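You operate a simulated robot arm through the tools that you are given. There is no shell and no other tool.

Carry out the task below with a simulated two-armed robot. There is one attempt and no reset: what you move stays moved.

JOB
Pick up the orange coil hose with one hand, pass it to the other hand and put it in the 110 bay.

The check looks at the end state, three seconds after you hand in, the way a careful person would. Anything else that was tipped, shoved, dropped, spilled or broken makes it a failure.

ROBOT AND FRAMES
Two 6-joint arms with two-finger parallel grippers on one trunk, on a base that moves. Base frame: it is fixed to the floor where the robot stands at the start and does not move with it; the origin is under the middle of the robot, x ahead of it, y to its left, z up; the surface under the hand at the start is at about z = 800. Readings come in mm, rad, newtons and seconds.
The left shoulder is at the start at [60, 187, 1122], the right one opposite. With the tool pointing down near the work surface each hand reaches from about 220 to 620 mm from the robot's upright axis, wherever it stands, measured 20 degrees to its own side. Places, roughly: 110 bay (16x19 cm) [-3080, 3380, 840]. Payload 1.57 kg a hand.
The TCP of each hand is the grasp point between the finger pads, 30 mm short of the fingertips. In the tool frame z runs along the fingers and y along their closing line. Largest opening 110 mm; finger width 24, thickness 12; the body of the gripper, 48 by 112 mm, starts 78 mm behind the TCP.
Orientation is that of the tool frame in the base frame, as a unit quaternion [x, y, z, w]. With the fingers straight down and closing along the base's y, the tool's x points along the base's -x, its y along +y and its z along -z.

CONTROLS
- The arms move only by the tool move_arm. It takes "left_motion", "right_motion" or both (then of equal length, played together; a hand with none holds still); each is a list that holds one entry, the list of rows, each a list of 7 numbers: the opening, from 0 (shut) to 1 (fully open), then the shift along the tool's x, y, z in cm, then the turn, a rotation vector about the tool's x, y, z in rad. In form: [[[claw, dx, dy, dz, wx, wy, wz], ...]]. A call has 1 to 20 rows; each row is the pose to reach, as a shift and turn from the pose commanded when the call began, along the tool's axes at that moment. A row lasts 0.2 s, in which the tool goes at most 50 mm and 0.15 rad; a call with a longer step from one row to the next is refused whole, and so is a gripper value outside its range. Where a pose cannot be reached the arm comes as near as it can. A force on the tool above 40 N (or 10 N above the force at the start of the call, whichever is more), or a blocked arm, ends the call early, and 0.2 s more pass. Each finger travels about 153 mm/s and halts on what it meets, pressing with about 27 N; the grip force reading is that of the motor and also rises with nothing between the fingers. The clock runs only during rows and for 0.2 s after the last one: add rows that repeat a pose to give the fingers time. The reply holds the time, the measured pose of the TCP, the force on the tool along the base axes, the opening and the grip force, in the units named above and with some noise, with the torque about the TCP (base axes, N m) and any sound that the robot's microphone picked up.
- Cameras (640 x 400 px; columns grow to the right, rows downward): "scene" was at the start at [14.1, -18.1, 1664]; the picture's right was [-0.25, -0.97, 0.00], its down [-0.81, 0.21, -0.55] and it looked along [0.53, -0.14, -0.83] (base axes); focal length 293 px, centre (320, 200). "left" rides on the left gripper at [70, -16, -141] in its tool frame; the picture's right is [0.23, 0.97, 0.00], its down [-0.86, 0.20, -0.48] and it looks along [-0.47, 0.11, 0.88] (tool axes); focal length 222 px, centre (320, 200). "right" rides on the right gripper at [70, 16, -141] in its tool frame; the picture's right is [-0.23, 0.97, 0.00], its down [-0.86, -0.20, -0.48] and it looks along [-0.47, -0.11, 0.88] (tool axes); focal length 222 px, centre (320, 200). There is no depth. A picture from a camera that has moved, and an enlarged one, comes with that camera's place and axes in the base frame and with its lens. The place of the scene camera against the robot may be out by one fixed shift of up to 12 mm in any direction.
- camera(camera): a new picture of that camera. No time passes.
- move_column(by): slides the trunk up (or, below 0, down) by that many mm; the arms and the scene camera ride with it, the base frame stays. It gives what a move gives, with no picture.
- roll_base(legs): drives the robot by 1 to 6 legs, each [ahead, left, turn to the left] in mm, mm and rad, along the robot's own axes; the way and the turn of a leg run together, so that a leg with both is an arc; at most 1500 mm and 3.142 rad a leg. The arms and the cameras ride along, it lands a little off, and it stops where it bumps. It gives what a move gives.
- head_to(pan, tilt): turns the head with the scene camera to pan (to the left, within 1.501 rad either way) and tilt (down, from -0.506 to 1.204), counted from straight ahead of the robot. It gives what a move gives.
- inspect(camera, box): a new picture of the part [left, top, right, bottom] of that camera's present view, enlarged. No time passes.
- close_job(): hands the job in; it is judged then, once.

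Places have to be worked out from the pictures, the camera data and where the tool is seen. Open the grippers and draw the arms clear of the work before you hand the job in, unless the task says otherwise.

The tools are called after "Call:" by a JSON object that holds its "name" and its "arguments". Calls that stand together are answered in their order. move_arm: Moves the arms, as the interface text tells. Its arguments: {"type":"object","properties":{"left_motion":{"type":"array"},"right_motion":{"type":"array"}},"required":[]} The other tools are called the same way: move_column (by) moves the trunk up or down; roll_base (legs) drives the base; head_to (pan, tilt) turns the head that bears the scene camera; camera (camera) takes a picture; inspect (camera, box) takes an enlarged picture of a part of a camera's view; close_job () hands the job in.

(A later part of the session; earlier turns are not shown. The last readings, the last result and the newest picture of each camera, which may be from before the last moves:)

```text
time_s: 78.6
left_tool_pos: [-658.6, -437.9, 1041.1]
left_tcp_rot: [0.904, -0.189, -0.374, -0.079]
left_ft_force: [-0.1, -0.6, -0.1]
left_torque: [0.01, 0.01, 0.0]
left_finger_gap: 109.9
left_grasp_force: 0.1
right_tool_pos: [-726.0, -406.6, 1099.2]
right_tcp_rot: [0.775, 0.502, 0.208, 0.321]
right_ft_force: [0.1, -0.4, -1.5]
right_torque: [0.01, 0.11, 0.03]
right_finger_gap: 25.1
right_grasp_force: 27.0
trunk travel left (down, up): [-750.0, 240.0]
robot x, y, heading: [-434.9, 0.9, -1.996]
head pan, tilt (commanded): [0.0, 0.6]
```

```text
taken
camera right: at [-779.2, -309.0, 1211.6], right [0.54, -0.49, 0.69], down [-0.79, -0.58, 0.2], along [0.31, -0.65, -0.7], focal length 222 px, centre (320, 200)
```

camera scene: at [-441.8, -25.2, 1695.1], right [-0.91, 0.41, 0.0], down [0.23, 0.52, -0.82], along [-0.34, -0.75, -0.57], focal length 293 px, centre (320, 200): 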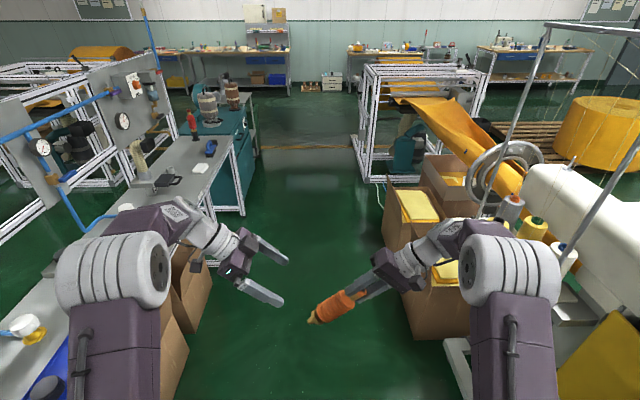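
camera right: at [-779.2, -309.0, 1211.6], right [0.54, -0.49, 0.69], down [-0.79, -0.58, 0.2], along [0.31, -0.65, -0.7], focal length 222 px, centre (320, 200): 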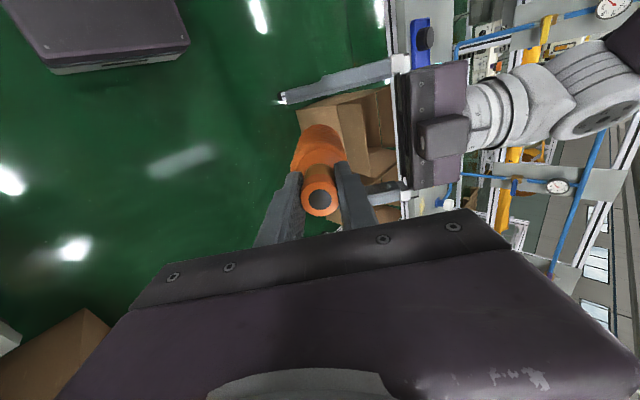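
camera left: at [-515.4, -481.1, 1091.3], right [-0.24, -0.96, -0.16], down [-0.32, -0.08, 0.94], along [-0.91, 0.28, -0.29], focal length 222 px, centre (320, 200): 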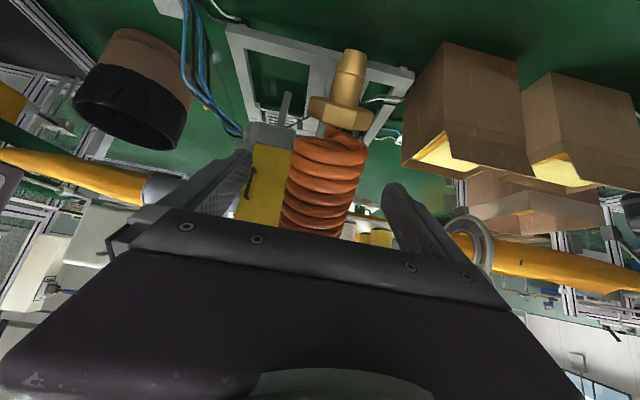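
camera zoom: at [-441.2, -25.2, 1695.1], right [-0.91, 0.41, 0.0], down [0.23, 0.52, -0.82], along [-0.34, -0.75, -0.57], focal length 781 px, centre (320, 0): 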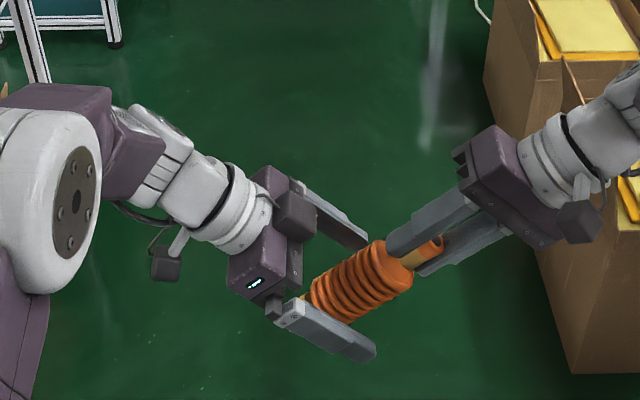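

The coil sits centred between the left fingers (computed offset under 2 mm, 11 mm short of the axis as intended). I close the left gripper on the coil.

Call:
{"name": "move_arm", "arguments": {"left_motion": [[[0.7, 0, 0, 0, 0, 0, 0], [0.4, 0, 0, 0, 0, 0, 0], [0.2, 0, 0, 0, 0, 0, 0], [0, 0, 0, 0, 0, 0, 0], [0, 0, 0, 0, 0, 0, 0], [0, 0, 0, 0, 0, 0, 0]]]}}

Call:
{"name": "camera", "arguments": {"camera": "left"}}

Call:
{"name": "inspect", "arguments": {"camera": "scene", "box": [200, 200, 440, 350]}}

```text
time_s: 80.0
left_tool_pos: [-659.0, -436.7, 1040.9]
left_tcp_rot: [0.904, -0.189, -0.374, -0.08]
left_ft_force: [1.1, -1.4, -0.8]
left_torque: [-0.48, 0.05, -0.53]
left_finger_gap: 51.6
left_grasp_force: 27.1
right_tool_pos: [-725.5, -408.2, 1098.7]
right_tcp_rot: [0.776, 0.502, 0.208, 0.321]
right_ft_force: [0.1, 2.3, 0.2]
right_torque: [0.5, -0.13, 0.67]
right_finger_gap: 25.3
right_grasp_force: 27.1
trunk travel left (down, up): [-750.0, 240.0]
robot x, y, heading: [-438.7, 2.2, -1.99]
head pan, tilt (commanded): [0.0, 0.6]
```

```text
taken
camera left: at [-515.5, -481.3, 1091.4], right [-0.24, -0.96, -0.16], down [-0.32, -0.08, 0.94], along [-0.91, 0.28, -0.29], focal length 222 px, centre (320, 200)
```

left: 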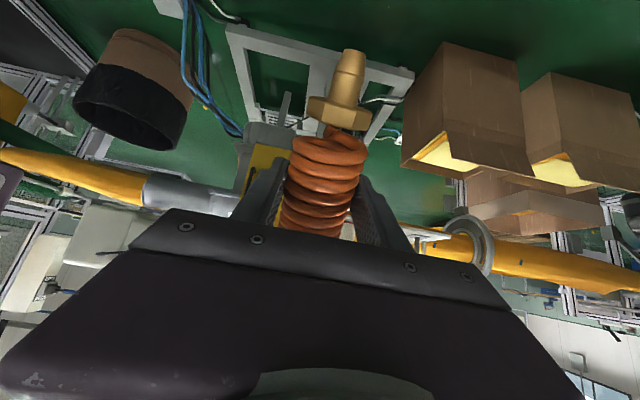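

```text
2.67 times, centred on (320, 275) of scene
camera zoom: at [-441.6, -25.3, 1695.1], right [-0.91, 0.41, 0.0], down [0.23, 0.52, -0.82], along [-0.34, -0.75, -0.57], focal length 781 px, centre (320, 0)
```

zoom: 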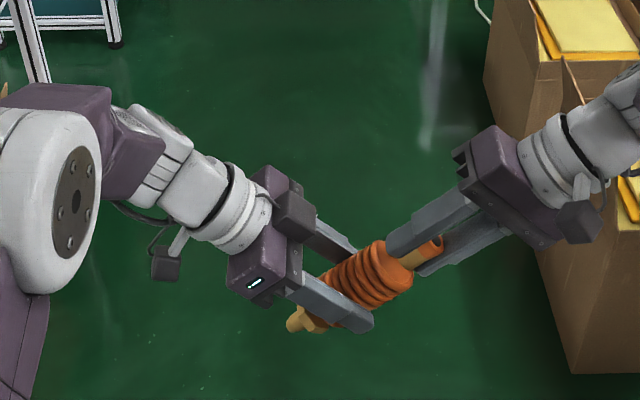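

The left hand holds the coil at 51.6 mm with 27 N; both hands now grip. I open the right gripper halfway and then draw it straight back along its fingers.

Call:
{"name": "move_arm", "arguments": {"right_motion": [[[0.3, 0, 0, 0, 0, 0, 0], [0.5, 0, 0, 0, 0, 0, 0], [0.5, 0, 0, 0, 0, 0, 0], [0.5, 0, 0, 0, 0, 0, 0]]]}}

Call:
{"name": "inspect", "arguments": {"camera": "scene", "box": [200, 200, 440, 350]}}

Call:
{"name": "camera", "arguments": {"camera": "right"}}

```text
time_s: 81.0
left_tool_pos: [-658.8, -437.4, 1041.1]
left_tcp_rot: [0.904, -0.19, -0.374, -0.08]
left_ft_force: [0.5, -0.6, 0.0]
left_torque: [-0.03, -0.05, -0.01]
left_finger_gap: 51.5
left_grasp_force: 27.5
right_tool_pos: [-725.7, -407.9, 1099.4]
right_tcp_rot: [0.775, 0.503, 0.208, 0.321]
right_ft_force: [-0.1, 0.7, -0.8]
right_torque: [0.01, 0.01, 0.02]
right_finger_gap: 55.0
right_grasp_force: 0.0
trunk travel left (down, up): [-750.0, 240.0]
robot x, y, heading: [-434.0, 1.6, -1.992]
head pan, tilt (commanded): [0.0, 0.6]
```

```text
2.67 times, centred on (320, 275) of scene
camera zoom: at [-441.6, -25.3, 1695.1], right [-0.91, 0.41, 0.0], down [0.23, 0.52, -0.82], along [-0.34, -0.75, -0.57], focal length 781 px, centre (320, 0)
```

zoom: 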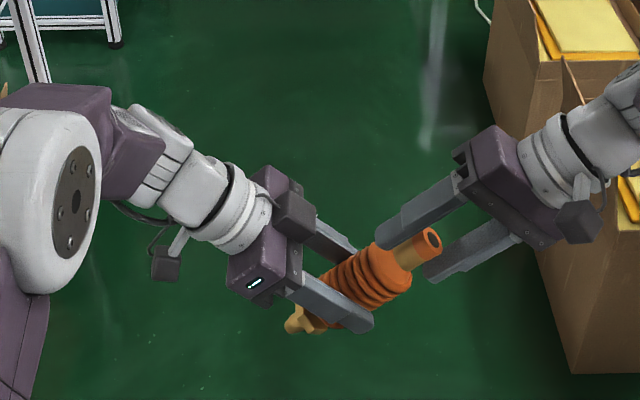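

```text
taken
camera right: at [-779.5, -309.1, 1211.5], right [0.54, -0.49, 0.69], down [-0.79, -0.58, 0.2], along [0.31, -0.65, -0.7], focal length 222 px, centre (320, 200)
```

right: 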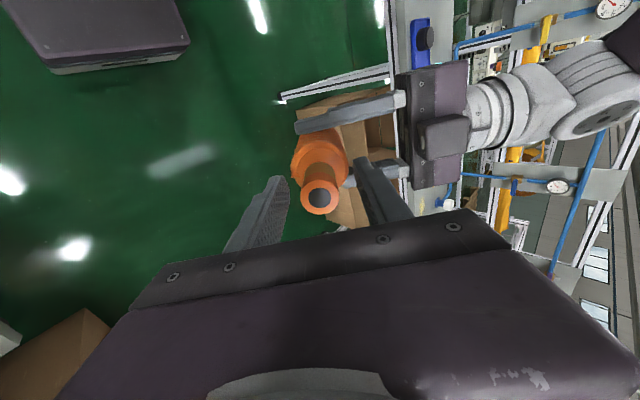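

The left hand alone holds the hose, unmoved. I withdraw the right hand straight back 13 cm.

Call:
{"name": "move_arm", "arguments": {"right_motion": [[[0.5, 0, 0, -2.5, 0, 0, 0], [0.5, 0, 0, -5, 0, 0, 0], [0.5, 0, 0, -8, 0, 0, 0], [0.5, 0, 0, -11, 0, 0, 0], [0.5, 0, 0, -13, 0, 0, 0]]]}}

Call:
{"name": "camera", "arguments": {"camera": "scene"}}

```text
time_s: 82.2
left_tool_pos: [-658.7, -438.6, 1040.6]
left_tcp_rot: [0.904, -0.19, -0.374, -0.08]
left_ft_force: [0.1, 0.1, 0.7]
left_torque: [0.01, -0.04, 0.04]
left_finger_gap: 51.7
left_grasp_force: 27.1
right_tool_pos: [-809.4, -366.6, 1191.8]
right_tcp_rot: [0.776, 0.502, 0.208, 0.321]
right_ft_force: [0.5, 0.0, 0.0]
right_torque: [-0.01, -0.01, 0.01]
right_finger_gap: 54.9
right_grasp_force: 0.0
trunk travel left (down, up): [-750.0, 240.0]
robot x, y, heading: [-439.1, -0.5, -1.992]
head pan, tilt (commanded): [0.0, 0.6]
```

```text
taken
camera scene: at [-442.0, -25.2, 1695.1], right [-0.91, 0.41, 0.0], down [0.23, 0.52, -0.82], along [-0.34, -0.75, -0.57], focal length 293 px, centre (320, 200)
```

scene: 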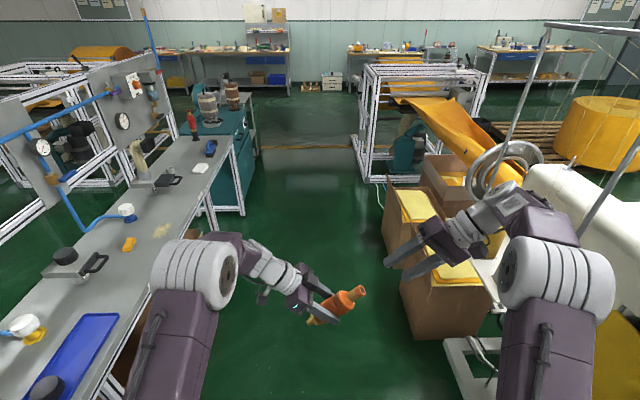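

The right hand is clear. Now I bring both arms into a compact travel pose: right hand back to fingers-down, left hand rolled to fingers-down with the hose horizontal.

Call:
{"name": "move_arm", "arguments": {"left_motion": [[[0, 0.8, -0.75, -2.4, 0, 0.098, 0], [0, 1.6, -1.5, -4.8, 0, 0.196, 0], [0, 2.4, -2.25, -7.2, 0, 0.294, 0], [0, 3.2, -3, -9.6, 0, 0.392, 0], [0, 4.1, -3.75, -12, 0, 0.49, 0], [0, 4.9, -4.5, -14.4, 0, 0.588, 0], [0, 5.7, -5.25, -16.8, 0, 0.687, 0], [0, 6.5, -6, -19.2, 0, 0.785, 0], [0, 6.5, -6, -19.2, 0, 0.785, 0]]], "right_motion": [[[0.5, 0.7, -0.6, 0.5, 0.098, 0, 0], [0.5, 1.4, -1.3, 0.9, 0.196, 0, 0], [0.5, 2.1, -1.9, 1.4, 0.294, 0, 0], [0.5, 2.8, -2.6, 1.9, 0.392, 0, 0], [0.5, 3.5, -3.2, 2.3, 0.49, 0, 0], [0.5, 4.3, -3.8, 2.8, 0.588, 0, 0], [0.5, 5, -4.5, 3.2, 0.687, 0, 0], [0.5, 5.7, -5.1, 3.7, 0.785, 0, 0], [0.5, 5.7, -5.1, 3.7, 0.785, 0, 0]]]}}

Call:
{"name": "camera", "arguments": {"camera": "scene"}}

Call:
{"name": "camera", "arguments": {"camera": "left"}}

```text
time_s: 84.2
left_tool_pos: [-469.8, -455.6, 1132.1]
left_tcp_rot: [0.979, -0.206, 0.001, -0.002]
left_ft_force: [-0.4, -0.2, -2.0]
left_torque: [0.01, -0.03, -0.01]
left_finger_gap: 51.4
left_grasp_force: 27.0
right_tool_pos: [-795.0, -314.2, 1128.8]
right_tcp_rot: [0.839, 0.544, 0.0, 0.0]
right_ft_force: [-0.9, -0.3, 0.0]
right_torque: [-0.01, -0.01, -0.02]
right_finger_gap: 55.0
right_grasp_force: 0.1
trunk travel left (down, up): [-750.0, 240.0]
robot x, y, heading: [-438.3, 1.2, -1.993]
head pan, tilt (commanded): [0.0, 0.6]
```

```text
taken
camera scene: at [-442.0, -25.5, 1695.1], right [-0.91, 0.41, 0.0], down [0.23, 0.52, -0.82], along [-0.34, -0.75, -0.57], focal length 293 px, centre (320, 200)
```

scene: 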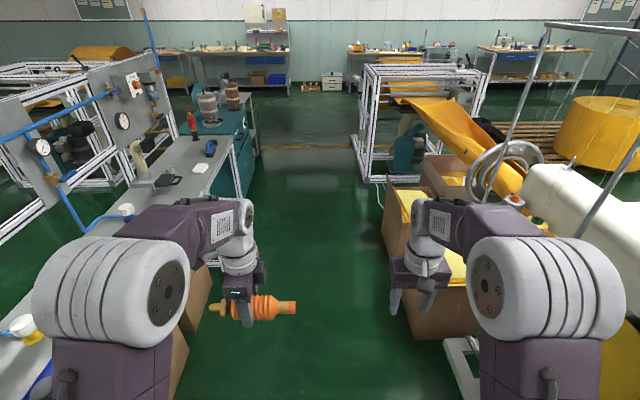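

```text
taken
camera left: at [-400.7, -467.6, 1273.2], right [-0.18, -0.98, 0.0], down [-0.86, 0.16, 0.48], along [-0.47, 0.09, -0.88], focal length 222 px, centre (320, 200)
```

left: 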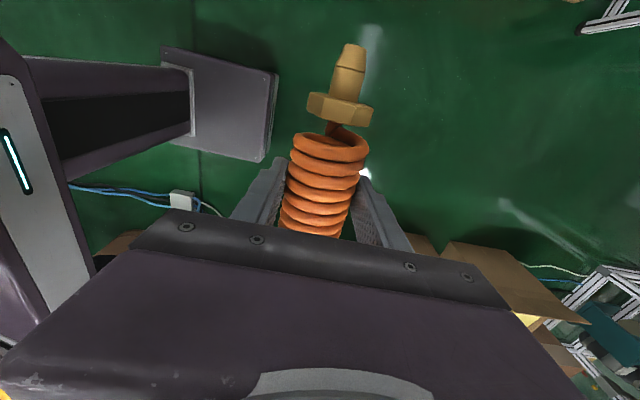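

The hose is secure (51 mm, 27 N) and both arms are compact, elbows at about ±330 mm. The corridor runs between boxes (about 450–550 mm to my right) and the bench (about 570 mm to my left), so I drive ahead 1.2 m, shifting 60 mm left.

Call:
{"name": "roll_base", "arguments": {"legs": [[1200, 60, 0.015]]}}

Call:
{"name": "camera", "arguments": {"camera": "scene"}}

```text
time_s: 90.3
left_tool_pos: [-899.4, -1580.2, 1132.7]
left_tcp_rot: [0.979, -0.202, -0.001, -0.001]
left_ft_force: [-0.8, 0.4, -1.4]
left_torque: [0.02, -0.02, 0.03]
left_finger_gap: 51.3
left_grasp_force: 27.0
right_tool_pos: [-1225.5, -1442.5, 1129.5]
right_tcp_rot: [0.837, 0.547, -0.001, 0.0]
right_ft_force: [-0.9, -0.3, 0.4]
right_torque: [0.04, 0.02, 0.0]
right_finger_gap: 55.2
right_grasp_force: 0.1
trunk travel left (down, up): [-750.0, 240.0]
robot x, y, heading: [-869.0, -1120.5, -1.982]
head pan, tilt (commanded): [0.0, 0.6]
```

```text
taken
camera scene: at [-873.8, -1149.6, 1695.1], right [-0.92, 0.4, 0.0], down [0.23, 0.52, -0.83], along [-0.33, -0.76, -0.56], focal length 293 px, centre (320, 200)
```

scene: 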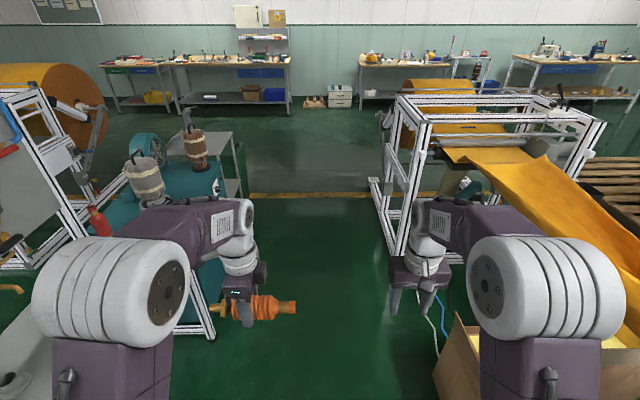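

Clear ahead: the teal machine's foot is about 680 mm to my left and the end frame about 575 mm to my right. I drive on 2.9 m along the corridor.

Call:
{"name": "roll_base", "arguments": {"legs": [[1450, 20, 0], [1450, 20, 0]]}}

Call:
{"name": "head_to", "arguments": {"pan": -0.7, "tilt": 0.5}}

Call:
{"name": "camera", "arguments": {"camera": "scene"}}

```text
time_s: 104.5
left_tool_pos: [-1975.3, -4296.5, 1133.4]
left_tcp_rot: [0.982, -0.187, -0.001, -0.001]
left_ft_force: [-0.2, -0.4, -2.2]
left_torque: [-0.06, 0.03, -0.01]
left_finger_gap: 51.4
left_grasp_force: 26.8
right_tool_pos: [-2303.4, -4167.7, 1130.5]
right_tcp_rot: [0.829, 0.559, 0.0, 0.0]
right_ft_force: [0.1, 0.6, 0.3]
right_torque: [0.01, 0.04, -0.04]
right_finger_gap: 54.9
right_grasp_force: 0.1
trunk travel left (down, up): [-750.0, 240.0]
robot x, y, heading: [-1959.2, -3840.8, -1.956]
head pan, tilt (commanded): [0.0, 0.6]
```

```text
time_s: 105.5
left_tool_pos: [-1975.4, -4297.0, 1130.9]
left_tcp_rot: [0.982, -0.187, 0.0, -0.001]
left_ft_force: [-0.5, -1.0, -2.0]
left_torque: [0.01, 0.03, 0.03]
left_finger_gap: 50.9
left_grasp_force: 26.7
right_tool_pos: [-2303.4, -4167.2, 1129.2]
right_tcp_rot: [0.829, 0.559, 0.0, 0.0]
right_ft_force: [-0.3, -0.7, 0.2]
right_torque: [0.02, -0.02, -0.02]
right_finger_gap: 54.9
right_grasp_force: 0.1
trunk travel left (down, up): [-750.0, 240.0]
robot x, y, heading: [-1957.0, -3838.7, -1.955]
head pan, tilt (commanded): [-0.7, 0.499]
```

```text
taken
camera scene: at [-2009.0, -3827.1, 1704.2], right [-0.47, 0.88, 0.0], down [0.42, 0.22, -0.88], along [-0.78, -0.41, -0.48], focal length 293 px, centre (320, 200)
```

scene: 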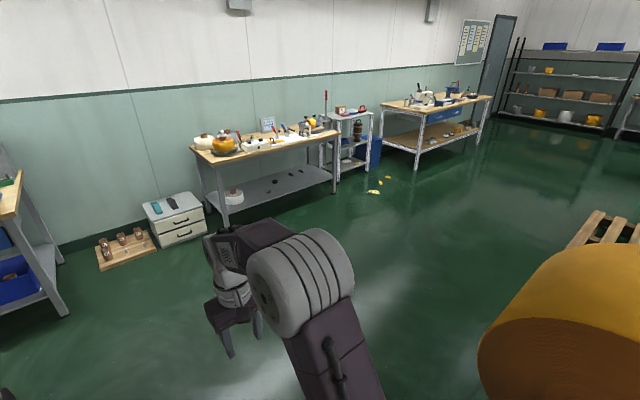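

I'm at the end of the line: the yellow drum is just to my right, ending at about 300 mm ahead; the wall benches are 2.5 m ahead. I go 1.3 m further and turn right to face across.

Call:
{"name": "roll_base", "arguments": {"legs": [[1300, 0, 0], [0, 0, -1.58]]}}

Call:
{"name": "head_to", "arguments": {"pan": -0.5, "tilt": 0.5}}

Call:
{"name": "camera", "arguments": {"camera": "scene"}}

```text
time_s: 116.0
left_tool_pos: [-2899.6, -5037.0, 1132.0]
left_tcp_rot: [-0.562, 0.827, 0.0, 0.001]
left_ft_force: [-0.1, -1.2, -1.5]
left_torque: [-0.02, 0.01, -0.02]
left_finger_gap: 51.2
left_grasp_force: 26.9
right_tool_pos: [-2768.3, -4711.0, 1129.1]
right_tcp_rot: [0.981, -0.191, 0.0, -0.001]
right_ft_force: [-1.2, -1.4, 0.3]
right_torque: [0.02, 0.0, -0.02]
right_finger_gap: 55.1
right_grasp_force: 0.0
trunk travel left (down, up): [-750.0, 240.0]
robot x, y, heading: [-2441.4, -5056.4, 2.754]
head pan, tilt (commanded): [-0.7, 0.499]
```

```text
time_s: 116.7
left_tool_pos: [-2899.3, -5036.8, 1131.8]
left_tcp_rot: [-0.561, 0.828, 0.0, 0.001]
left_ft_force: [1.1, 0.6, -2.2]
left_torque: [-0.01, 0.0, -0.01]
left_finger_gap: 51.1
left_grasp_force: 26.7
right_tool_pos: [-2768.8, -4709.1, 1129.8]
right_tcp_rot: [0.982, -0.191, 0.001, 0.0]
right_ft_force: [0.4, 0.3, -0.4]
right_torque: [-0.04, 0.02, 0.0]
right_finger_gap: 55.2
right_grasp_force: 0.1
trunk travel left (down, up): [-750.0, 240.0]
robot x, y, heading: [-2443.1, -5061.2, 2.755]
head pan, tilt (commanded): [-0.499, 0.499]
```

```text
taken
camera scene: at [-2438.3, -5008.9, 1704.2], right [0.77, 0.63, 0.0], down [0.3, -0.37, -0.88], along [-0.56, 0.68, -0.48], focal length 293 px, centre (320, 200)
```

scene: 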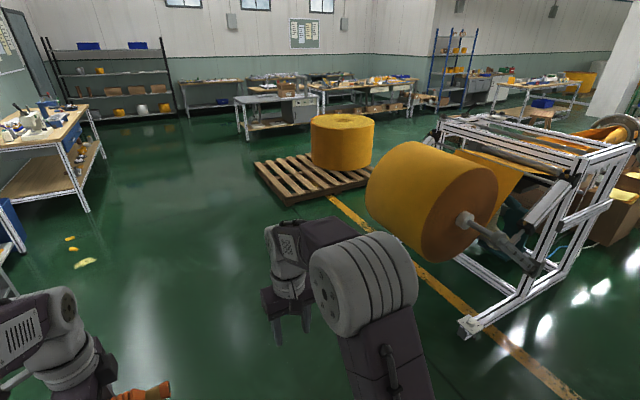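

The way is clear: the gap between the pallet (near corner ~p=0.9 m) and the drum/frame is about 1.2 m wide. I drive 2.07 m across, then turn right to face along the back of the machine line.

Call:
{"name": "roll_base", "arguments": {"legs": [[1035, -22, 0], [1035, -22, 0], [0, 0, -1.589]]}}

Call:
{"name": "head_to", "arguments": {"pan": 0.0, "tilt": 0.5}}

Call:
{"name": "camera", "arguments": {"camera": "scene"}}

```text
time_s: 130.7
left_tool_pos: [-4333.5, -3828.7, 1131.5]
left_tcp_rot: [0.167, 0.986, 0.0, 0.001]
left_ft_force: [0.2, 0.0, -1.6]
left_torque: [0.02, 0.01, 0.01]
left_finger_gap: 51.2
left_grasp_force: 26.7
right_tool_pos: [-4000.2, -3942.7, 1128.3]
right_tcp_rot: [-0.576, 0.817, 0.0, 0.0]
right_ft_force: [-0.7, -1.1, -0.2]
right_torque: [0.0, 0.0, -0.01]
right_finger_gap: 54.9
right_grasp_force: 0.1
trunk travel left (down, up): [-750.0, 240.0]
robot x, y, heading: [-4331.6, -4284.5, 1.228]
head pan, tilt (commanded): [-0.499, 0.499]
```

```text
time_s: 131.6
left_tool_pos: [-4333.2, -3827.2, 1131.3]
left_tcp_rot: [0.168, 0.986, -0.001, 0.002]
left_ft_force: [0.2, 0.4, -1.5]
left_torque: [-0.02, -0.01, -0.01]
left_finger_gap: 51.3
left_grasp_force: 26.5
right_tool_pos: [-3999.7, -3943.9, 1129.0]
right_tcp_rot: [-0.575, 0.818, -0.001, 0.001]
right_ft_force: [0.0, 0.0, 0.2]
right_torque: [0.0, 0.0, 0.0]
right_finger_gap: 55.1
right_grasp_force: 0.0
trunk travel left (down, up): [-750.0, 240.0]
robot x, y, heading: [-4332.9, -4284.0, 1.229]
head pan, tilt (commanded): [0.0, 0.499]
```

```text
taken
camera scene: at [-4317.1, -4256.0, 1704.2], right [0.94, -0.34, 0.0], down [-0.16, -0.45, -0.88], along [0.3, 0.83, -0.48], focal length 293 px, centre (320, 200)
```

scene: 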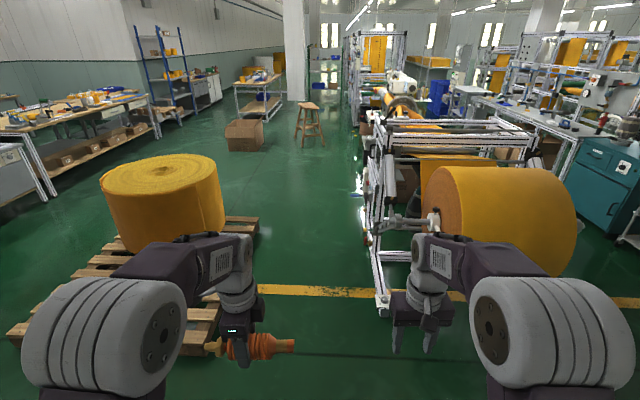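

Now I see the whole back aisle: pallet on the left (edge p≈0.80 m), end frame on the right (foot p≈1.90 m), and further on a stool and a cardboard box. I straighten, shift 190 mm left to the gap's centre and go forward in steps.

Call:
{"name": "roll_base", "arguments": {"legs": [[0, 0, -0.063], [600, 190, 0]]}}

Call:
{"name": "camera", "arguments": {"camera": "scene"}}

```text
time_s: 135.6
left_tool_pos: [-4240.1, -3198.4, 1132.2]
left_tcp_rot: [0.199, 0.98, -0.002, 0.0]
left_ft_force: [-0.1, 0.0, -2.0]
left_torque: [0.02, 0.03, 0.02]
left_finger_gap: 51.2
left_grasp_force: 27.4
right_tool_pos: [-3916.0, -3334.4, 1128.5]
right_tcp_rot: [-0.548, 0.836, -0.001, 0.0]
right_ft_force: [0.2, -0.3, 0.5]
right_torque: [-0.02, 0.02, -0.03]
right_finger_gap: 54.8
right_grasp_force: 0.1
trunk travel left (down, up): [-750.0, 240.0]
robot x, y, heading: [-4272.7, -3654.9, 1.17]
head pan, tilt (commanded): [0.0, 0.499]
```

```text
taken
camera scene: at [-4251.7, -3626.3, 1704.2], right [0.92, -0.4, 0.0], down [-0.19, -0.44, -0.88], along [0.35, 0.81, -0.48], focal length 293 px, centre (320, 200)
```

scene: 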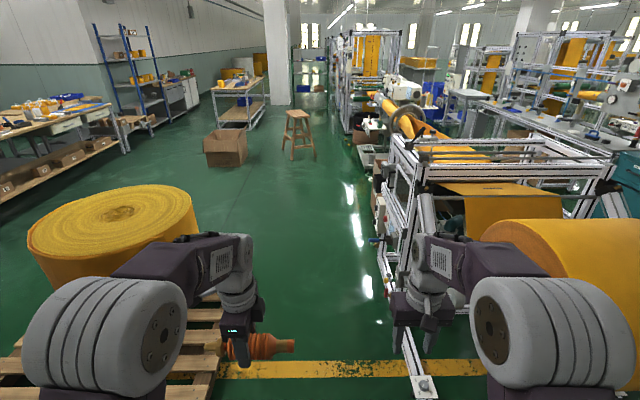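

Centred in the gap with about 550 mm on both sides. I drive 2.5 m forward past the pallet and frame.

Call:
{"name": "roll_base", "arguments": {"legs": [[1250, 0, 0], [1250, 0, 0]]}}

Call:
{"name": "camera", "arguments": {"camera": "scene"}}

```text
time_s: 147.7
left_tool_pos: [-3253.9, -929.4, 1132.1]
left_tcp_rot: [0.199, 0.98, -0.001, 0.0]
left_ft_force: [-0.3, -0.2, -1.6]
left_torque: [-0.02, 0.01, 0.01]
left_finger_gap: 50.9
left_grasp_force: 26.8
right_tool_pos: [-2927.7, -1065.8, 1128.8]
right_tcp_rot: [-0.55, 0.835, 0.0, 0.001]
right_ft_force: [0.1, 0.0, 0.2]
right_torque: [0.0, 0.01, 0.01]
right_finger_gap: 54.6
right_grasp_force: 0.0
trunk travel left (down, up): [-750.0, 240.0]
robot x, y, heading: [-3279.7, -1384.4, 1.165]
head pan, tilt (commanded): [0.0, 0.499]
```

```text
taken
camera scene: at [-3263.5, -1358.3, 1704.2], right [0.92, -0.4, 0.0], down [-0.19, -0.44, -0.88], along [0.35, 0.81, -0.48], focal length 293 px, centre (320, 200)
```

scene: 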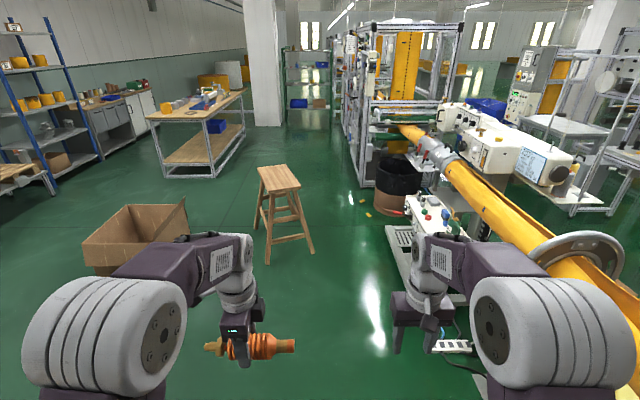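

The stool (about p 0.9–1.3 m) and the cardboard box stand in the aisle, leaving roughly 700 mm passages. I look down at my own base to learn its width before choosing.

Call:
{"name": "head_to", "arguments": {"pan": 0.9, "tilt": 1.2}}

Call:
{"name": "camera", "arguments": {"camera": "scene"}}

Call:
{"name": "head_to", "arguments": {"pan": -1.45, "tilt": 1.1}}

Call:
{"name": "camera", "arguments": {"camera": "scene"}}

Call:
{"name": "camera", "arguments": {"camera": "left"}}

```text
time_s: 148.9
left_tool_pos: [-3253.0, -929.1, 1130.9]
left_tcp_rot: [0.199, 0.98, -0.002, 0.001]
left_ft_force: [0.5, 0.5, -1.7]
left_torque: [0.02, 0.06, 0.01]
left_finger_gap: 51.4
left_grasp_force: 27.2
right_tool_pos: [-2929.0, -1065.8, 1128.7]
right_tcp_rot: [-0.55, 0.835, 0.0, 0.0]
right_ft_force: [0.2, 0.0, 0.0]
right_torque: [-0.01, 0.0, 0.01]
right_finger_gap: 55.1
right_grasp_force: 0.1
trunk travel left (down, up): [-750.0, 240.0]
robot x, y, heading: [-3282.4, -1390.0, 1.166]
head pan, tilt (commanded): [0.901, 1.201]
```

```text
taken
camera scene: at [-3325.8, -1392.1, 1650.6], right [0.88, 0.47, 0.0], down [0.44, -0.82, -0.36], along [-0.17, 0.32, -0.93], focal length 293 px, centre (320, 200)
```

scene: 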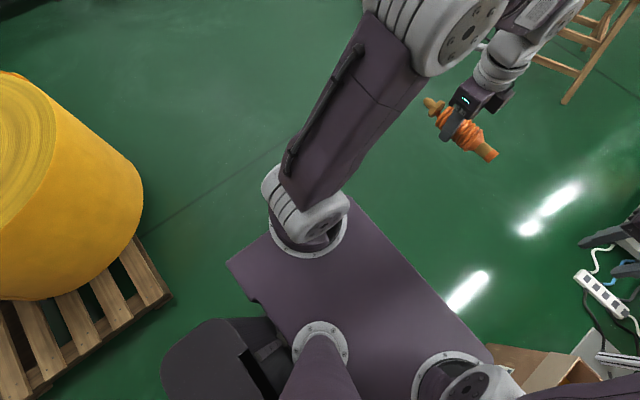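

```text
time_s: 151.1
left_tool_pos: [-3253.7, -929.7, 1131.6]
left_tcp_rot: [0.199, 0.98, -0.001, 0.0]
left_ft_force: [-0.8, -0.3, -2.2]
left_torque: [-0.01, 0.0, 0.0]
left_finger_gap: 51.1
left_grasp_force: 26.9
right_tool_pos: [-2927.9, -1065.2, 1127.8]
right_tcp_rot: [-0.55, 0.835, 0.001, 0.0]
right_ft_force: [0.2, -0.4, -0.8]
right_torque: [-0.03, 0.02, -0.01]
right_finger_gap: 55.0
right_grasp_force: 0.0
trunk travel left (down, up): [-750.0, 240.0]
robot x, y, heading: [-3279.2, -1386.0, 1.171]
head pan, tilt (commanded): [-1.45, 1.1]
```

```text
taken
camera scene: at [-3238.7, -1459.2, 1656.5], right [-0.28, -0.96, 0.0], down [-0.86, 0.25, -0.45], along [0.44, -0.13, -0.89], focal length 293 px, centre (320, 200)
```

scene: 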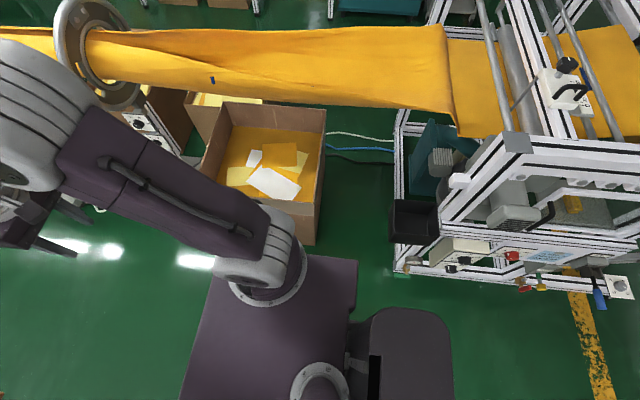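

```text
taken
camera left: at [-3324.2, -915.8, 1273.0], right [0.17, 0.99, 0.0], down [0.87, -0.15, 0.48], along [0.47, -0.08, -0.88], focal length 222 px, centre (320, 200)
```

left: 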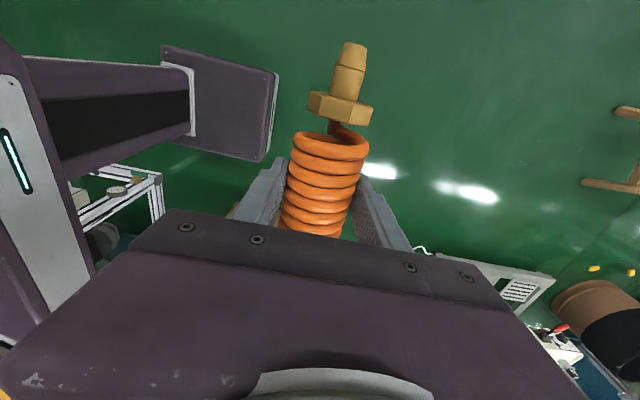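

My floor base is only about ±210 mm wide (arms are above stool and box height), so the roughly 820 mm gap between stool and box works, and it leads straight to the bench. I move diagonally to line up with that gap.

Call:
{"name": "head_to", "arguments": {"pan": 0.0, "tilt": 0.6}}

Call:
{"name": "roll_base", "arguments": {"legs": [[300, 0, 0], [800, 860, 0]]}}

Call:
{"name": "camera", "arguments": {"camera": "scene"}}

```text
time_s: 152.6
left_tool_pos: [-3253.1, -929.5, 1132.2]
left_tcp_rot: [0.199, 0.98, -0.001, 0.001]
left_ft_force: [0.0, -0.2, -2.1]
left_torque: [0.01, -0.01, -0.02]
left_finger_gap: 51.2
left_grasp_force: 26.9
right_tool_pos: [-2927.6, -1066.4, 1128.4]
right_tcp_rot: [-0.549, 0.835, 0.001, 0.0]
right_ft_force: [0.9, -0.3, 0.9]
right_torque: [-0.03, 0.03, -0.03]
right_finger_gap: 54.9
right_grasp_force: 0.1
trunk travel left (down, up): [-750.0, 240.0]
robot x, y, heading: [-3281.4, -1388.9, 1.165]
head pan, tilt (commanded): [0.0, 0.6]
```

```text
time_s: 160.2
left_tool_pos: [-3578.0, 428.3, 1132.2]
left_tcp_rot: [0.205, 0.979, 0.0, 0.0]
left_ft_force: [-0.3, -0.1, -1.8]
left_torque: [-0.01, 0.02, -0.02]
left_finger_gap: 51.1
left_grasp_force: 27.0
right_tool_pos: [-3253.5, 286.1, 1128.2]
right_tcp_rot: [-0.544, 0.839, 0.0, 0.0]
right_ft_force: [-0.3, -0.8, 0.8]
right_torque: [-0.02, 0.02, -0.02]
right_finger_gap: 54.8
right_grasp_force: 0.1
trunk travel left (down, up): [-750.0, 240.0]
robot x, y, heading: [-3613.4, -28.4, 1.154]
head pan, tilt (commanded): [0.0, 0.6]
```

```text
taken
camera scene: at [-3594.2, -3.4, 1695.1], right [0.91, -0.41, 0.0], down [-0.23, -0.52, -0.83], along [0.34, 0.75, -0.56], focal length 293 px, centre (320, 200)
```

scene: 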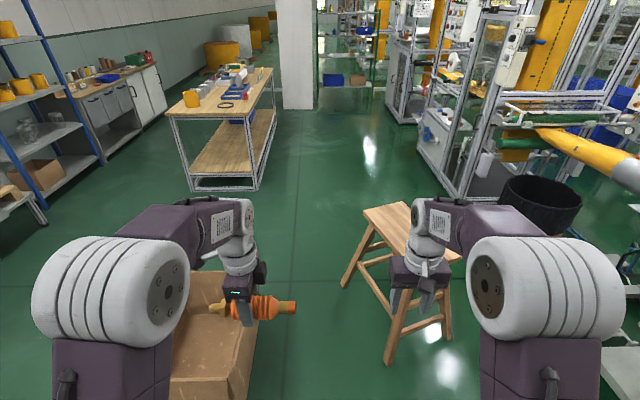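

Up close, the gap between stool foot and box looks only about 520 mm wide at its tightest — too tight for comfort. I check the box's extents and the free space left of it.

Call:
{"name": "head_to", "arguments": {"pan": 0.7, "tilt": 0.75}}

Call:
{"name": "camera", "arguments": {"camera": "scene"}}

Call:
{"name": "head_to", "arguments": {"pan": 0.0, "tilt": 1.0}}

Call:
{"name": "camera", "arguments": {"camera": "scene"}}

```text
time_s: 161.3
left_tool_pos: [-3577.4, 427.7, 1132.4]
left_tcp_rot: [0.205, 0.979, -0.001, 0.001]
left_ft_force: [0.6, -0.7, -2.2]
left_torque: [-0.05, 0.02, 0.01]
left_finger_gap: 51.2
left_grasp_force: 27.0
right_tool_pos: [-3254.4, 287.7, 1129.4]
right_tcp_rot: [-0.545, 0.839, 0.0, 0.0]
right_ft_force: [-0.4, 0.6, -0.6]
right_torque: [0.0, -0.03, -0.03]
right_finger_gap: 54.8
right_grasp_force: 0.1
trunk travel left (down, up): [-750.0, 240.0]
robot x, y, heading: [-3611.5, -31.9, 1.147]
head pan, tilt (commanded): [0.7, 0.75]
```

```text
taken
camera scene: at [-3653.1, -4.2, 1682.3], right [0.96, 0.28, 0.0], down [0.19, -0.66, -0.73], along [-0.2, 0.7, -0.68], focal length 293 px, centre (320, 200)
```

scene: 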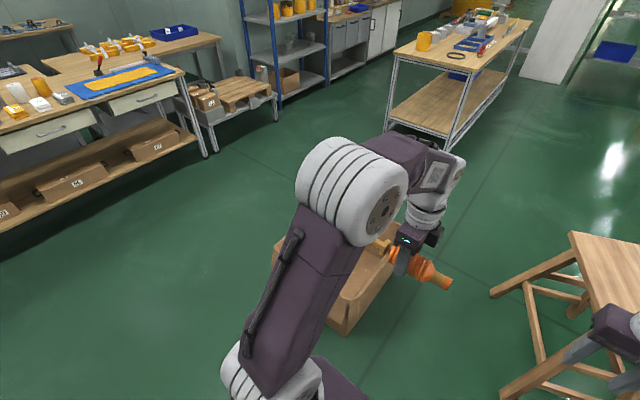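

```text
time_s: 162.4
left_tool_pos: [-3577.9, 427.7, 1132.2]
left_tcp_rot: [0.204, 0.979, -0.003, 0.0]
left_ft_force: [-0.6, -0.5, -2.2]
left_torque: [-0.01, 0.02, 0.0]
left_finger_gap: 51.1
left_grasp_force: 27.2
right_tool_pos: [-3254.5, 289.7, 1129.6]
right_tcp_rot: [-0.545, 0.839, -0.001, 0.0]
right_ft_force: [0.7, 0.7, 0.0]
right_torque: [0.0, 0.03, 0.0]
right_finger_gap: 55.0
right_grasp_force: 0.2
trunk travel left (down, up): [-750.0, 240.0]
robot x, y, heading: [-3610.3, -27.9, 1.149]
head pan, tilt (commanded): [0.0, 1.0]
```

```text
taken
camera scene: at [-3602.1, -20.0, 1663.1], right [0.91, -0.41, 0.0], down [-0.34, -0.77, -0.54], along [0.22, 0.49, -0.84], focal length 293 px, centre (320, 200)
```

scene: 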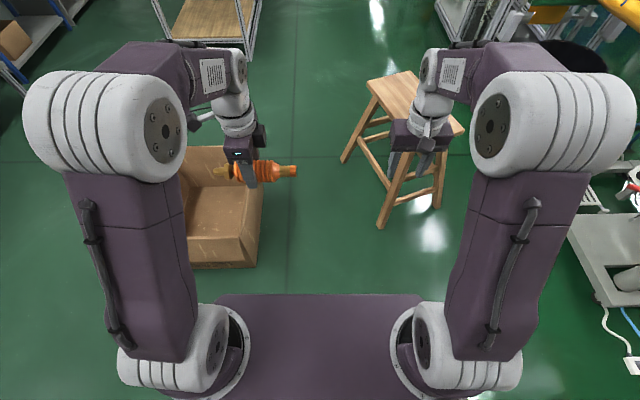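

The box spans roughly 340–1100 mm to my left and the aisle beyond it is about 1.4 m wide, so I take the safe way around the box. First I slide 1.65 m to the left.

Call:
{"name": "head_to", "arguments": {"pan": 0.0, "tilt": 0.6}}

Call:
{"name": "roll_base", "arguments": {"legs": [[0, 825, 0.017], [0, 825, 0]]}}

Call:
{"name": "camera", "arguments": {"camera": "scene"}}

```text
time_s: 163.2
left_tool_pos: [-3576.9, 427.5, 1131.6]
left_tcp_rot: [0.205, 0.979, -0.001, 0.0]
left_ft_force: [0.4, 0.1, -1.5]
left_torque: [0.01, 0.02, -0.02]
left_finger_gap: 50.9
left_grasp_force: 27.3
right_tool_pos: [-3253.3, 286.7, 1129.6]
right_tcp_rot: [-0.545, 0.839, 0.001, 0.0]
right_ft_force: [0.2, 0.0, -0.3]
right_torque: [-0.04, 0.0, -0.03]
right_finger_gap: 55.0
right_grasp_force: 0.1
trunk travel left (down, up): [-750.0, 240.0]
robot x, y, heading: [-3611.3, -31.0, 1.149]
head pan, tilt (commanded): [0.0, 0.6]
```

```text
time_s: 171.7
left_tool_pos: [-5109.9, 1077.6, 1132.7]
left_tcp_rot: [0.199, 0.98, -0.002, 0.0]
left_ft_force: [0.3, -0.7, -1.6]
left_torque: [0.02, 0.01, -0.02]
left_finger_gap: 51.4
left_grasp_force: 26.9
right_tool_pos: [-4784.3, 942.6, 1128.4]
right_tcp_rot: [-0.55, 0.835, 0.0, 0.0]
right_ft_force: [-0.3, 0.0, 0.3]
right_torque: [0.01, -0.03, -0.01]
right_finger_gap: 55.0
right_grasp_force: 0.1
trunk travel left (down, up): [-750.0, 240.0]
robot x, y, heading: [-5140.0, 618.7, 1.165]
head pan, tilt (commanded): [0.0, 0.6]
```

```text
taken
camera scene: at [-5119.5, 647.0, 1695.1], right [0.92, -0.39, 0.0], down [-0.22, -0.52, -0.82], along [0.33, 0.76, -0.57], focal length 293 px, centre (320, 200)
```

scene: 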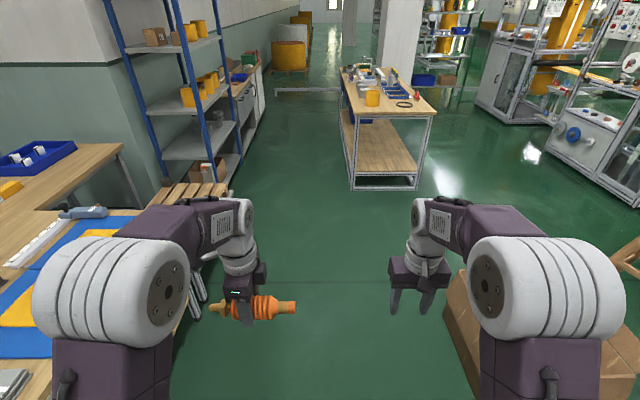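

I'm centred between the box (about 700 mm right) and the side bench (about 760 mm left); the target bench's near end is about 2.7 m ahead on the right. I drive 2.05 m forward.

Call:
{"name": "roll_base", "arguments": {"legs": [[1025, 0, 0], [1025, 0, 0]]}}

Call:
{"name": "head_to", "arguments": {"pan": -0.8, "tilt": 0.6}}

Call:
{"name": "camera", "arguments": {"camera": "scene"}}

```text
time_s: 182.0
left_tool_pos: [-4239.4, 2962.8, 1131.4]
left_tcp_rot: [0.211, 0.978, -0.001, 0.001]
left_ft_force: [1.0, 0.2, -2.6]
left_torque: [0.04, 0.03, -0.02]
left_finger_gap: 51.0
left_grasp_force: 27.3
right_tool_pos: [-3918.9, 2819.3, 1128.2]
right_tcp_rot: [-0.538, 0.843, 0.0, 0.0]
right_ft_force: [0.7, -0.4, -0.3]
right_torque: [0.0, -0.02, 0.01]
right_finger_gap: 55.0
right_grasp_force: 0.1
trunk travel left (down, up): [-750.0, 240.0]
robot x, y, heading: [-4279.9, 2509.0, 1.139]
head pan, tilt (commanded): [0.0, 0.6]
```

```text
time_s: 183.1
left_tool_pos: [-4239.8, 2963.3, 1131.3]
left_tcp_rot: [0.21, 0.978, -0.003, 0.0]
left_ft_force: [0.5, 0.5, -1.6]
left_torque: [0.02, 0.02, 0.01]
left_finger_gap: 51.4
left_grasp_force: 27.3
right_tool_pos: [-3917.1, 2819.4, 1129.6]
right_tcp_rot: [-0.539, 0.842, 0.0, 0.001]
right_ft_force: [-0.6, 0.6, -0.6]
right_torque: [-0.02, -0.03, 0.0]
right_finger_gap: 54.9
right_grasp_force: 0.0
trunk travel left (down, up): [-750.0, 240.0]
robot x, y, heading: [-4279.7, 2504.0, 1.138]
head pan, tilt (commanded): [-0.799, 0.6]
```

```text
taken
camera scene: at [-4216.0, 2482.8, 1695.1], right [0.33, -0.94, 0.0], down [-0.53, -0.19, -0.83], along [0.78, 0.28, -0.56], focal length 293 px, centre (320, 200)
```

scene: 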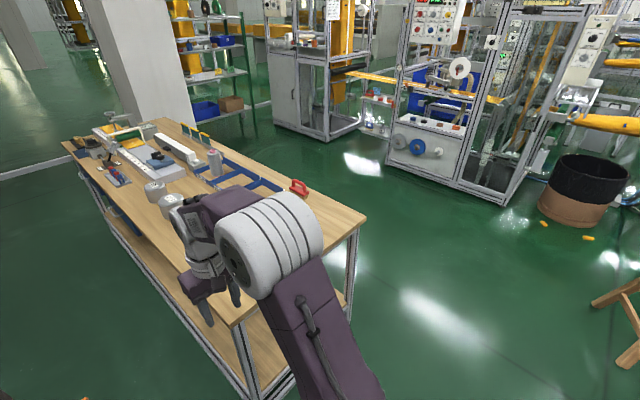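

The bench end and its blue bays are in view to my right. I slide 1.64 m to the right, in front of the bench end and clear of box and stool behind me, to get to its machine side.

Call:
{"name": "roll_base", "arguments": {"legs": [[90, -818, 0.014], [60, -818, 0.014]]}}

Call:
{"name": "head_to", "arguments": {"pan": 0.3, "tilt": 0.6}}

Call:
{"name": "camera", "arguments": {"camera": "scene"}}

```text
time_s: 191.5
left_tool_pos: [-2698.8, 2445.9, 1132.5]
left_tcp_rot: [0.194, 0.981, -0.002, 0.001]
left_ft_force: [0.5, -0.2, -1.1]
left_torque: [0.02, -0.03, 0.01]
left_finger_gap: 51.1
left_grasp_force: 26.7
right_tool_pos: [-2372.1, 2313.1, 1128.1]
right_tcp_rot: [-0.552, 0.834, -0.001, 0.001]
right_ft_force: [0.5, 0.0, -0.3]
right_torque: [0.02, 0.02, 0.01]
right_finger_gap: 54.7
right_grasp_force: 0.0
trunk travel left (down, up): [-750.0, 240.0]
robot x, y, heading: [-2722.5, 1990.4, 1.174]
head pan, tilt (commanded): [-0.799, 0.6]
```

```text
time_s: 192.8
left_tool_pos: [-2698.2, 2446.0, 1132.7]
left_tcp_rot: [0.194, 0.981, -0.002, -0.001]
left_ft_force: [-0.2, -0.4, -2.0]
left_torque: [0.02, 0.01, 0.0]
left_finger_gap: 51.0
left_grasp_force: 26.9
right_tool_pos: [-2371.9, 2312.2, 1128.5]
right_tcp_rot: [-0.554, 0.833, 0.0, 0.0]
right_ft_force: [-0.3, -0.2, -0.5]
right_torque: [-0.03, 0.01, 0.0]
right_finger_gap: 55.0
right_grasp_force: 0.1
trunk travel left (down, up): [-750.0, 240.0]
robot x, y, heading: [-2724.7, 1985.3, 1.172]
head pan, tilt (commanded): [0.3, 0.6]
```

```text
taken
camera scene: at [-2731.2, 2021.3, 1695.1], right [1.0, -0.1, 0.0], down [-0.06, -0.56, -0.82], along [0.08, 0.82, -0.57], focal length 293 px, centre (320, 200)
```

scene: 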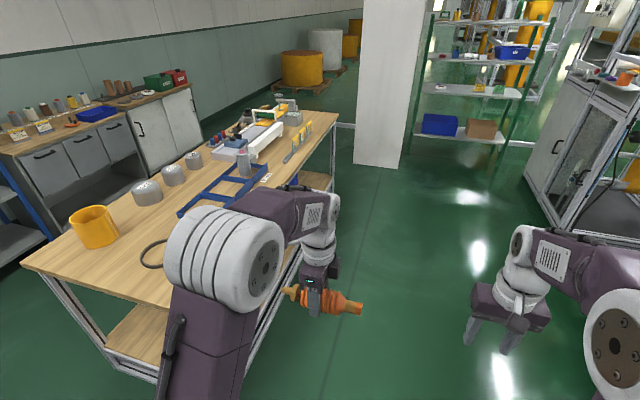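

I'm on the machine side of the bench, p≈0.55 m, with the blue bays ahead-left. I drive 1.1 m forward alongside the bench.

Call:
{"name": "roll_base", "arguments": {"legs": [[1100, 0, -0.006]]}}

Call:
{"name": "head_to", "arguments": {"pan": 1.35, "tilt": 0.75}}

Call:
{"name": "camera", "arguments": {"camera": "scene"}}

```text
time_s: 198.4
left_tool_pos: [-2278.0, 3457.2, 1132.4]
left_tcp_rot: [0.192, 0.981, -0.001, 0.001]
left_ft_force: [0.6, -0.4, -1.7]
left_torque: [0.03, 0.01, 0.01]
left_finger_gap: 51.1
left_grasp_force: 27.8
right_tool_pos: [-1949.4, 3325.9, 1129.4]
right_tcp_rot: [-0.555, 0.832, 0.0, 0.001]
right_ft_force: [0.7, 0.2, 0.1]
right_torque: [-0.01, 0.02, 0.01]
right_finger_gap: 55.0
right_grasp_force: 0.0
trunk travel left (down, up): [-750.0, 240.0]
robot x, y, heading: [-2300.5, 3004.4, 1.182]
head pan, tilt (commanded): [0.3, 0.6]
```

```text
time_s: 199.7
left_tool_pos: [-2277.3, 3459.1, 1132.0]
left_tcp_rot: [0.192, 0.981, -0.002, 0.0]
left_ft_force: [-0.1, 0.8, -1.7]
left_torque: [-0.02, -0.01, 0.01]
left_finger_gap: 51.0
left_grasp_force: 27.0
right_tool_pos: [-1949.0, 3325.8, 1129.2]
right_tcp_rot: [-0.554, 0.832, 0.0, 0.0]
right_ft_force: [-0.1, 0.2, 0.9]
right_torque: [0.01, 0.0, 0.01]
right_finger_gap: 54.9
right_grasp_force: 0.1
trunk travel left (down, up): [-750.0, 240.0]
robot x, y, heading: [-2298.2, 2999.8, 1.175]
head pan, tilt (commanded): [1.349, 0.75]
```

```text
taken
camera scene: at [-2384.5, 2993.1, 1682.3], right [0.58, 0.82, 0.0], down [0.56, -0.39, -0.73], along [-0.6, 0.42, -0.68], focal length 293 px, centre (320, 200)
```

scene: 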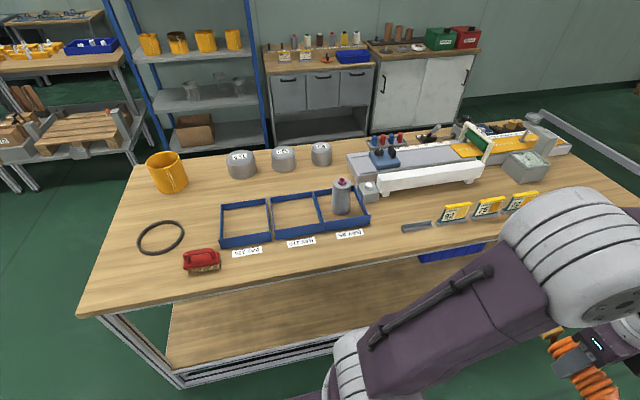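

Now I see the bench clearly: three blue bays with labels in front. I zoom in to read them and to measure the middle bay.

Call:
{"name": "inspect", "arguments": {"camera": "scene", "box": [200, 170, 390, 270]}}

Call:
{"name": "inspect", "arguments": {"camera": "scene", "box": [220, 225, 380, 260]}}

```text
3.37 times, centred on (295, 220) of scene
camera zoom: at [-2384.5, 2993.1, 1682.3], right [0.58, 0.82, 0.0], down [0.56, -0.39, -0.73], along [-0.6, 0.42, -0.68], focal length 987 px, centre (404, 133)
```

zoom: 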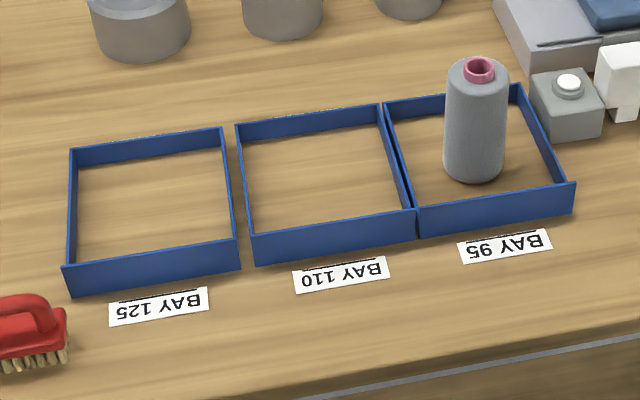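

```text
4.00 times, centred on (300, 242) of scene
camera zoom: at [-2384.5, 2993.1, 1682.3], right [0.58, 0.82, 0.0], down [0.56, -0.39, -0.73], along [-0.6, 0.42, -0.68], focal length 1172 px, centre (400, 30)
```

zoom: 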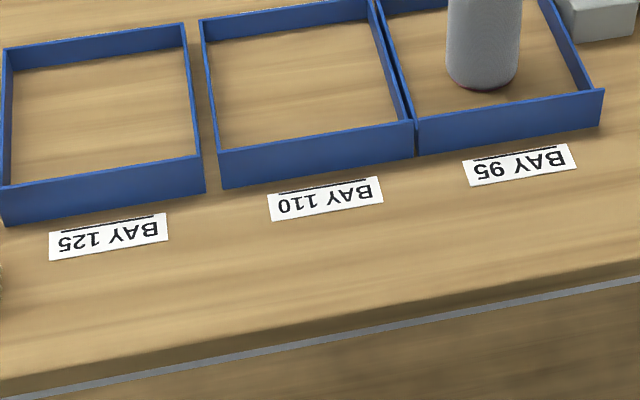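

The labels read BAY 125, BAY 110, BAY 95 — the middle bay is mine, a low open frame centred at about [-3087, 3380] with the bench top near z ≈ 845. Before facing the bench I test the left arm's reach over the free aisle: hand down at 590 mm ahead, z ≈ 885, with the hose already yawed to the bay's diagonal.

Call:
{"name": "move_arm", "arguments": {"left_motion": [[[0, -0.1, 2, 3, 0, 0, -0.1135], [0, -0.2, 4, 6, 0, 0, -0.227], [0, -0.3, 6, 9.2, 0, 0, -0.3405], [0, -0.3, 8, 12.4, 0, 0, -0.454], [0, -0.4, 10, 15.5, 0, 0, -0.5675], [0, -0.5, 12, 18.6, 0, 0, -0.681], [0, -0.5, 14, 21.7, 0, 0, -0.7945], [0, -0.6, 15.8, 24.7, 0, 0, -0.908], [0, -0.6, 15.8, 24.7, 0, 0, -0.908]]]}}

Call:
{"name": "head_to", "arguments": {"pan": 0.3, "tilt": 0.8}}

Call:
{"name": "camera", "arguments": {"camera": "scene"}}

```text
time_s: 201.7
left_tool_pos: [-2213.6, 3600.5, 884.4]
left_tcp_rot: [-0.259, 0.966, 0.0, 0.0]
left_ft_force: [0.1, -0.3, -2.0]
left_torque: [0.0, -0.02, -0.01]
left_finger_gap: 51.0
left_grasp_force: 27.0
right_tool_pos: [-1949.2, 3325.1, 1129.8]
right_tcp_rot: [-0.555, 0.832, 0.0, -0.001]
right_ft_force: [0.0, -0.2, -0.2]
right_torque: [0.04, -0.03, -0.02]
right_finger_gap: 55.3
right_grasp_force: 0.0
trunk travel left (down, up): [-750.0, 240.0]
robot x, y, heading: [-2299.3, 3000.4, 1.18]
head pan, tilt (commanded): [1.349, 0.75]
```

```text
time_s: 203.0
left_tool_pos: [-2212.0, 3600.1, 884.3]
left_tcp_rot: [-0.258, 0.966, -0.001, -0.001]
left_ft_force: [-0.2, 1.4, -2.3]
left_torque: [0.04, 0.03, -0.01]
left_finger_gap: 51.0
left_grasp_force: 26.7
right_tool_pos: [-1949.6, 3325.3, 1129.8]
right_tcp_rot: [-0.554, 0.832, 0.0, 0.0]
right_ft_force: [-0.5, 0.0, -0.2]
right_torque: [0.01, -0.01, 0.02]
right_finger_gap: 54.7
right_grasp_force: 0.0
trunk travel left (down, up): [-750.0, 240.0]
robot x, y, heading: [-2302.0, 3001.1, 1.179]
head pan, tilt (commanded): [0.3, 0.799]
```

```text
taken
camera scene: at [-2309.4, 3025.5, 1678.2], right [1.0, -0.09, 0.0], down [-0.07, -0.71, -0.7], along [0.06, 0.69, -0.72], focal length 293 px, centre (320, 200)
```

scene: 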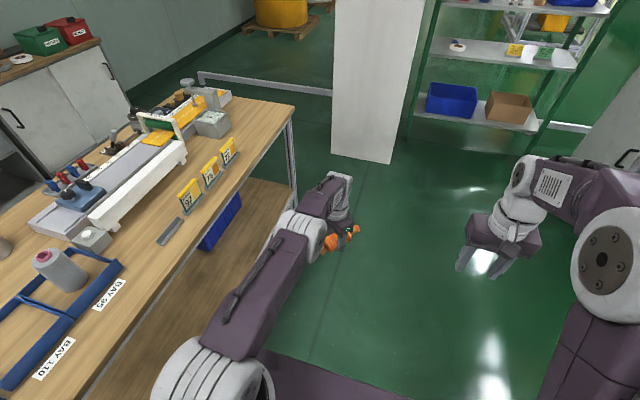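

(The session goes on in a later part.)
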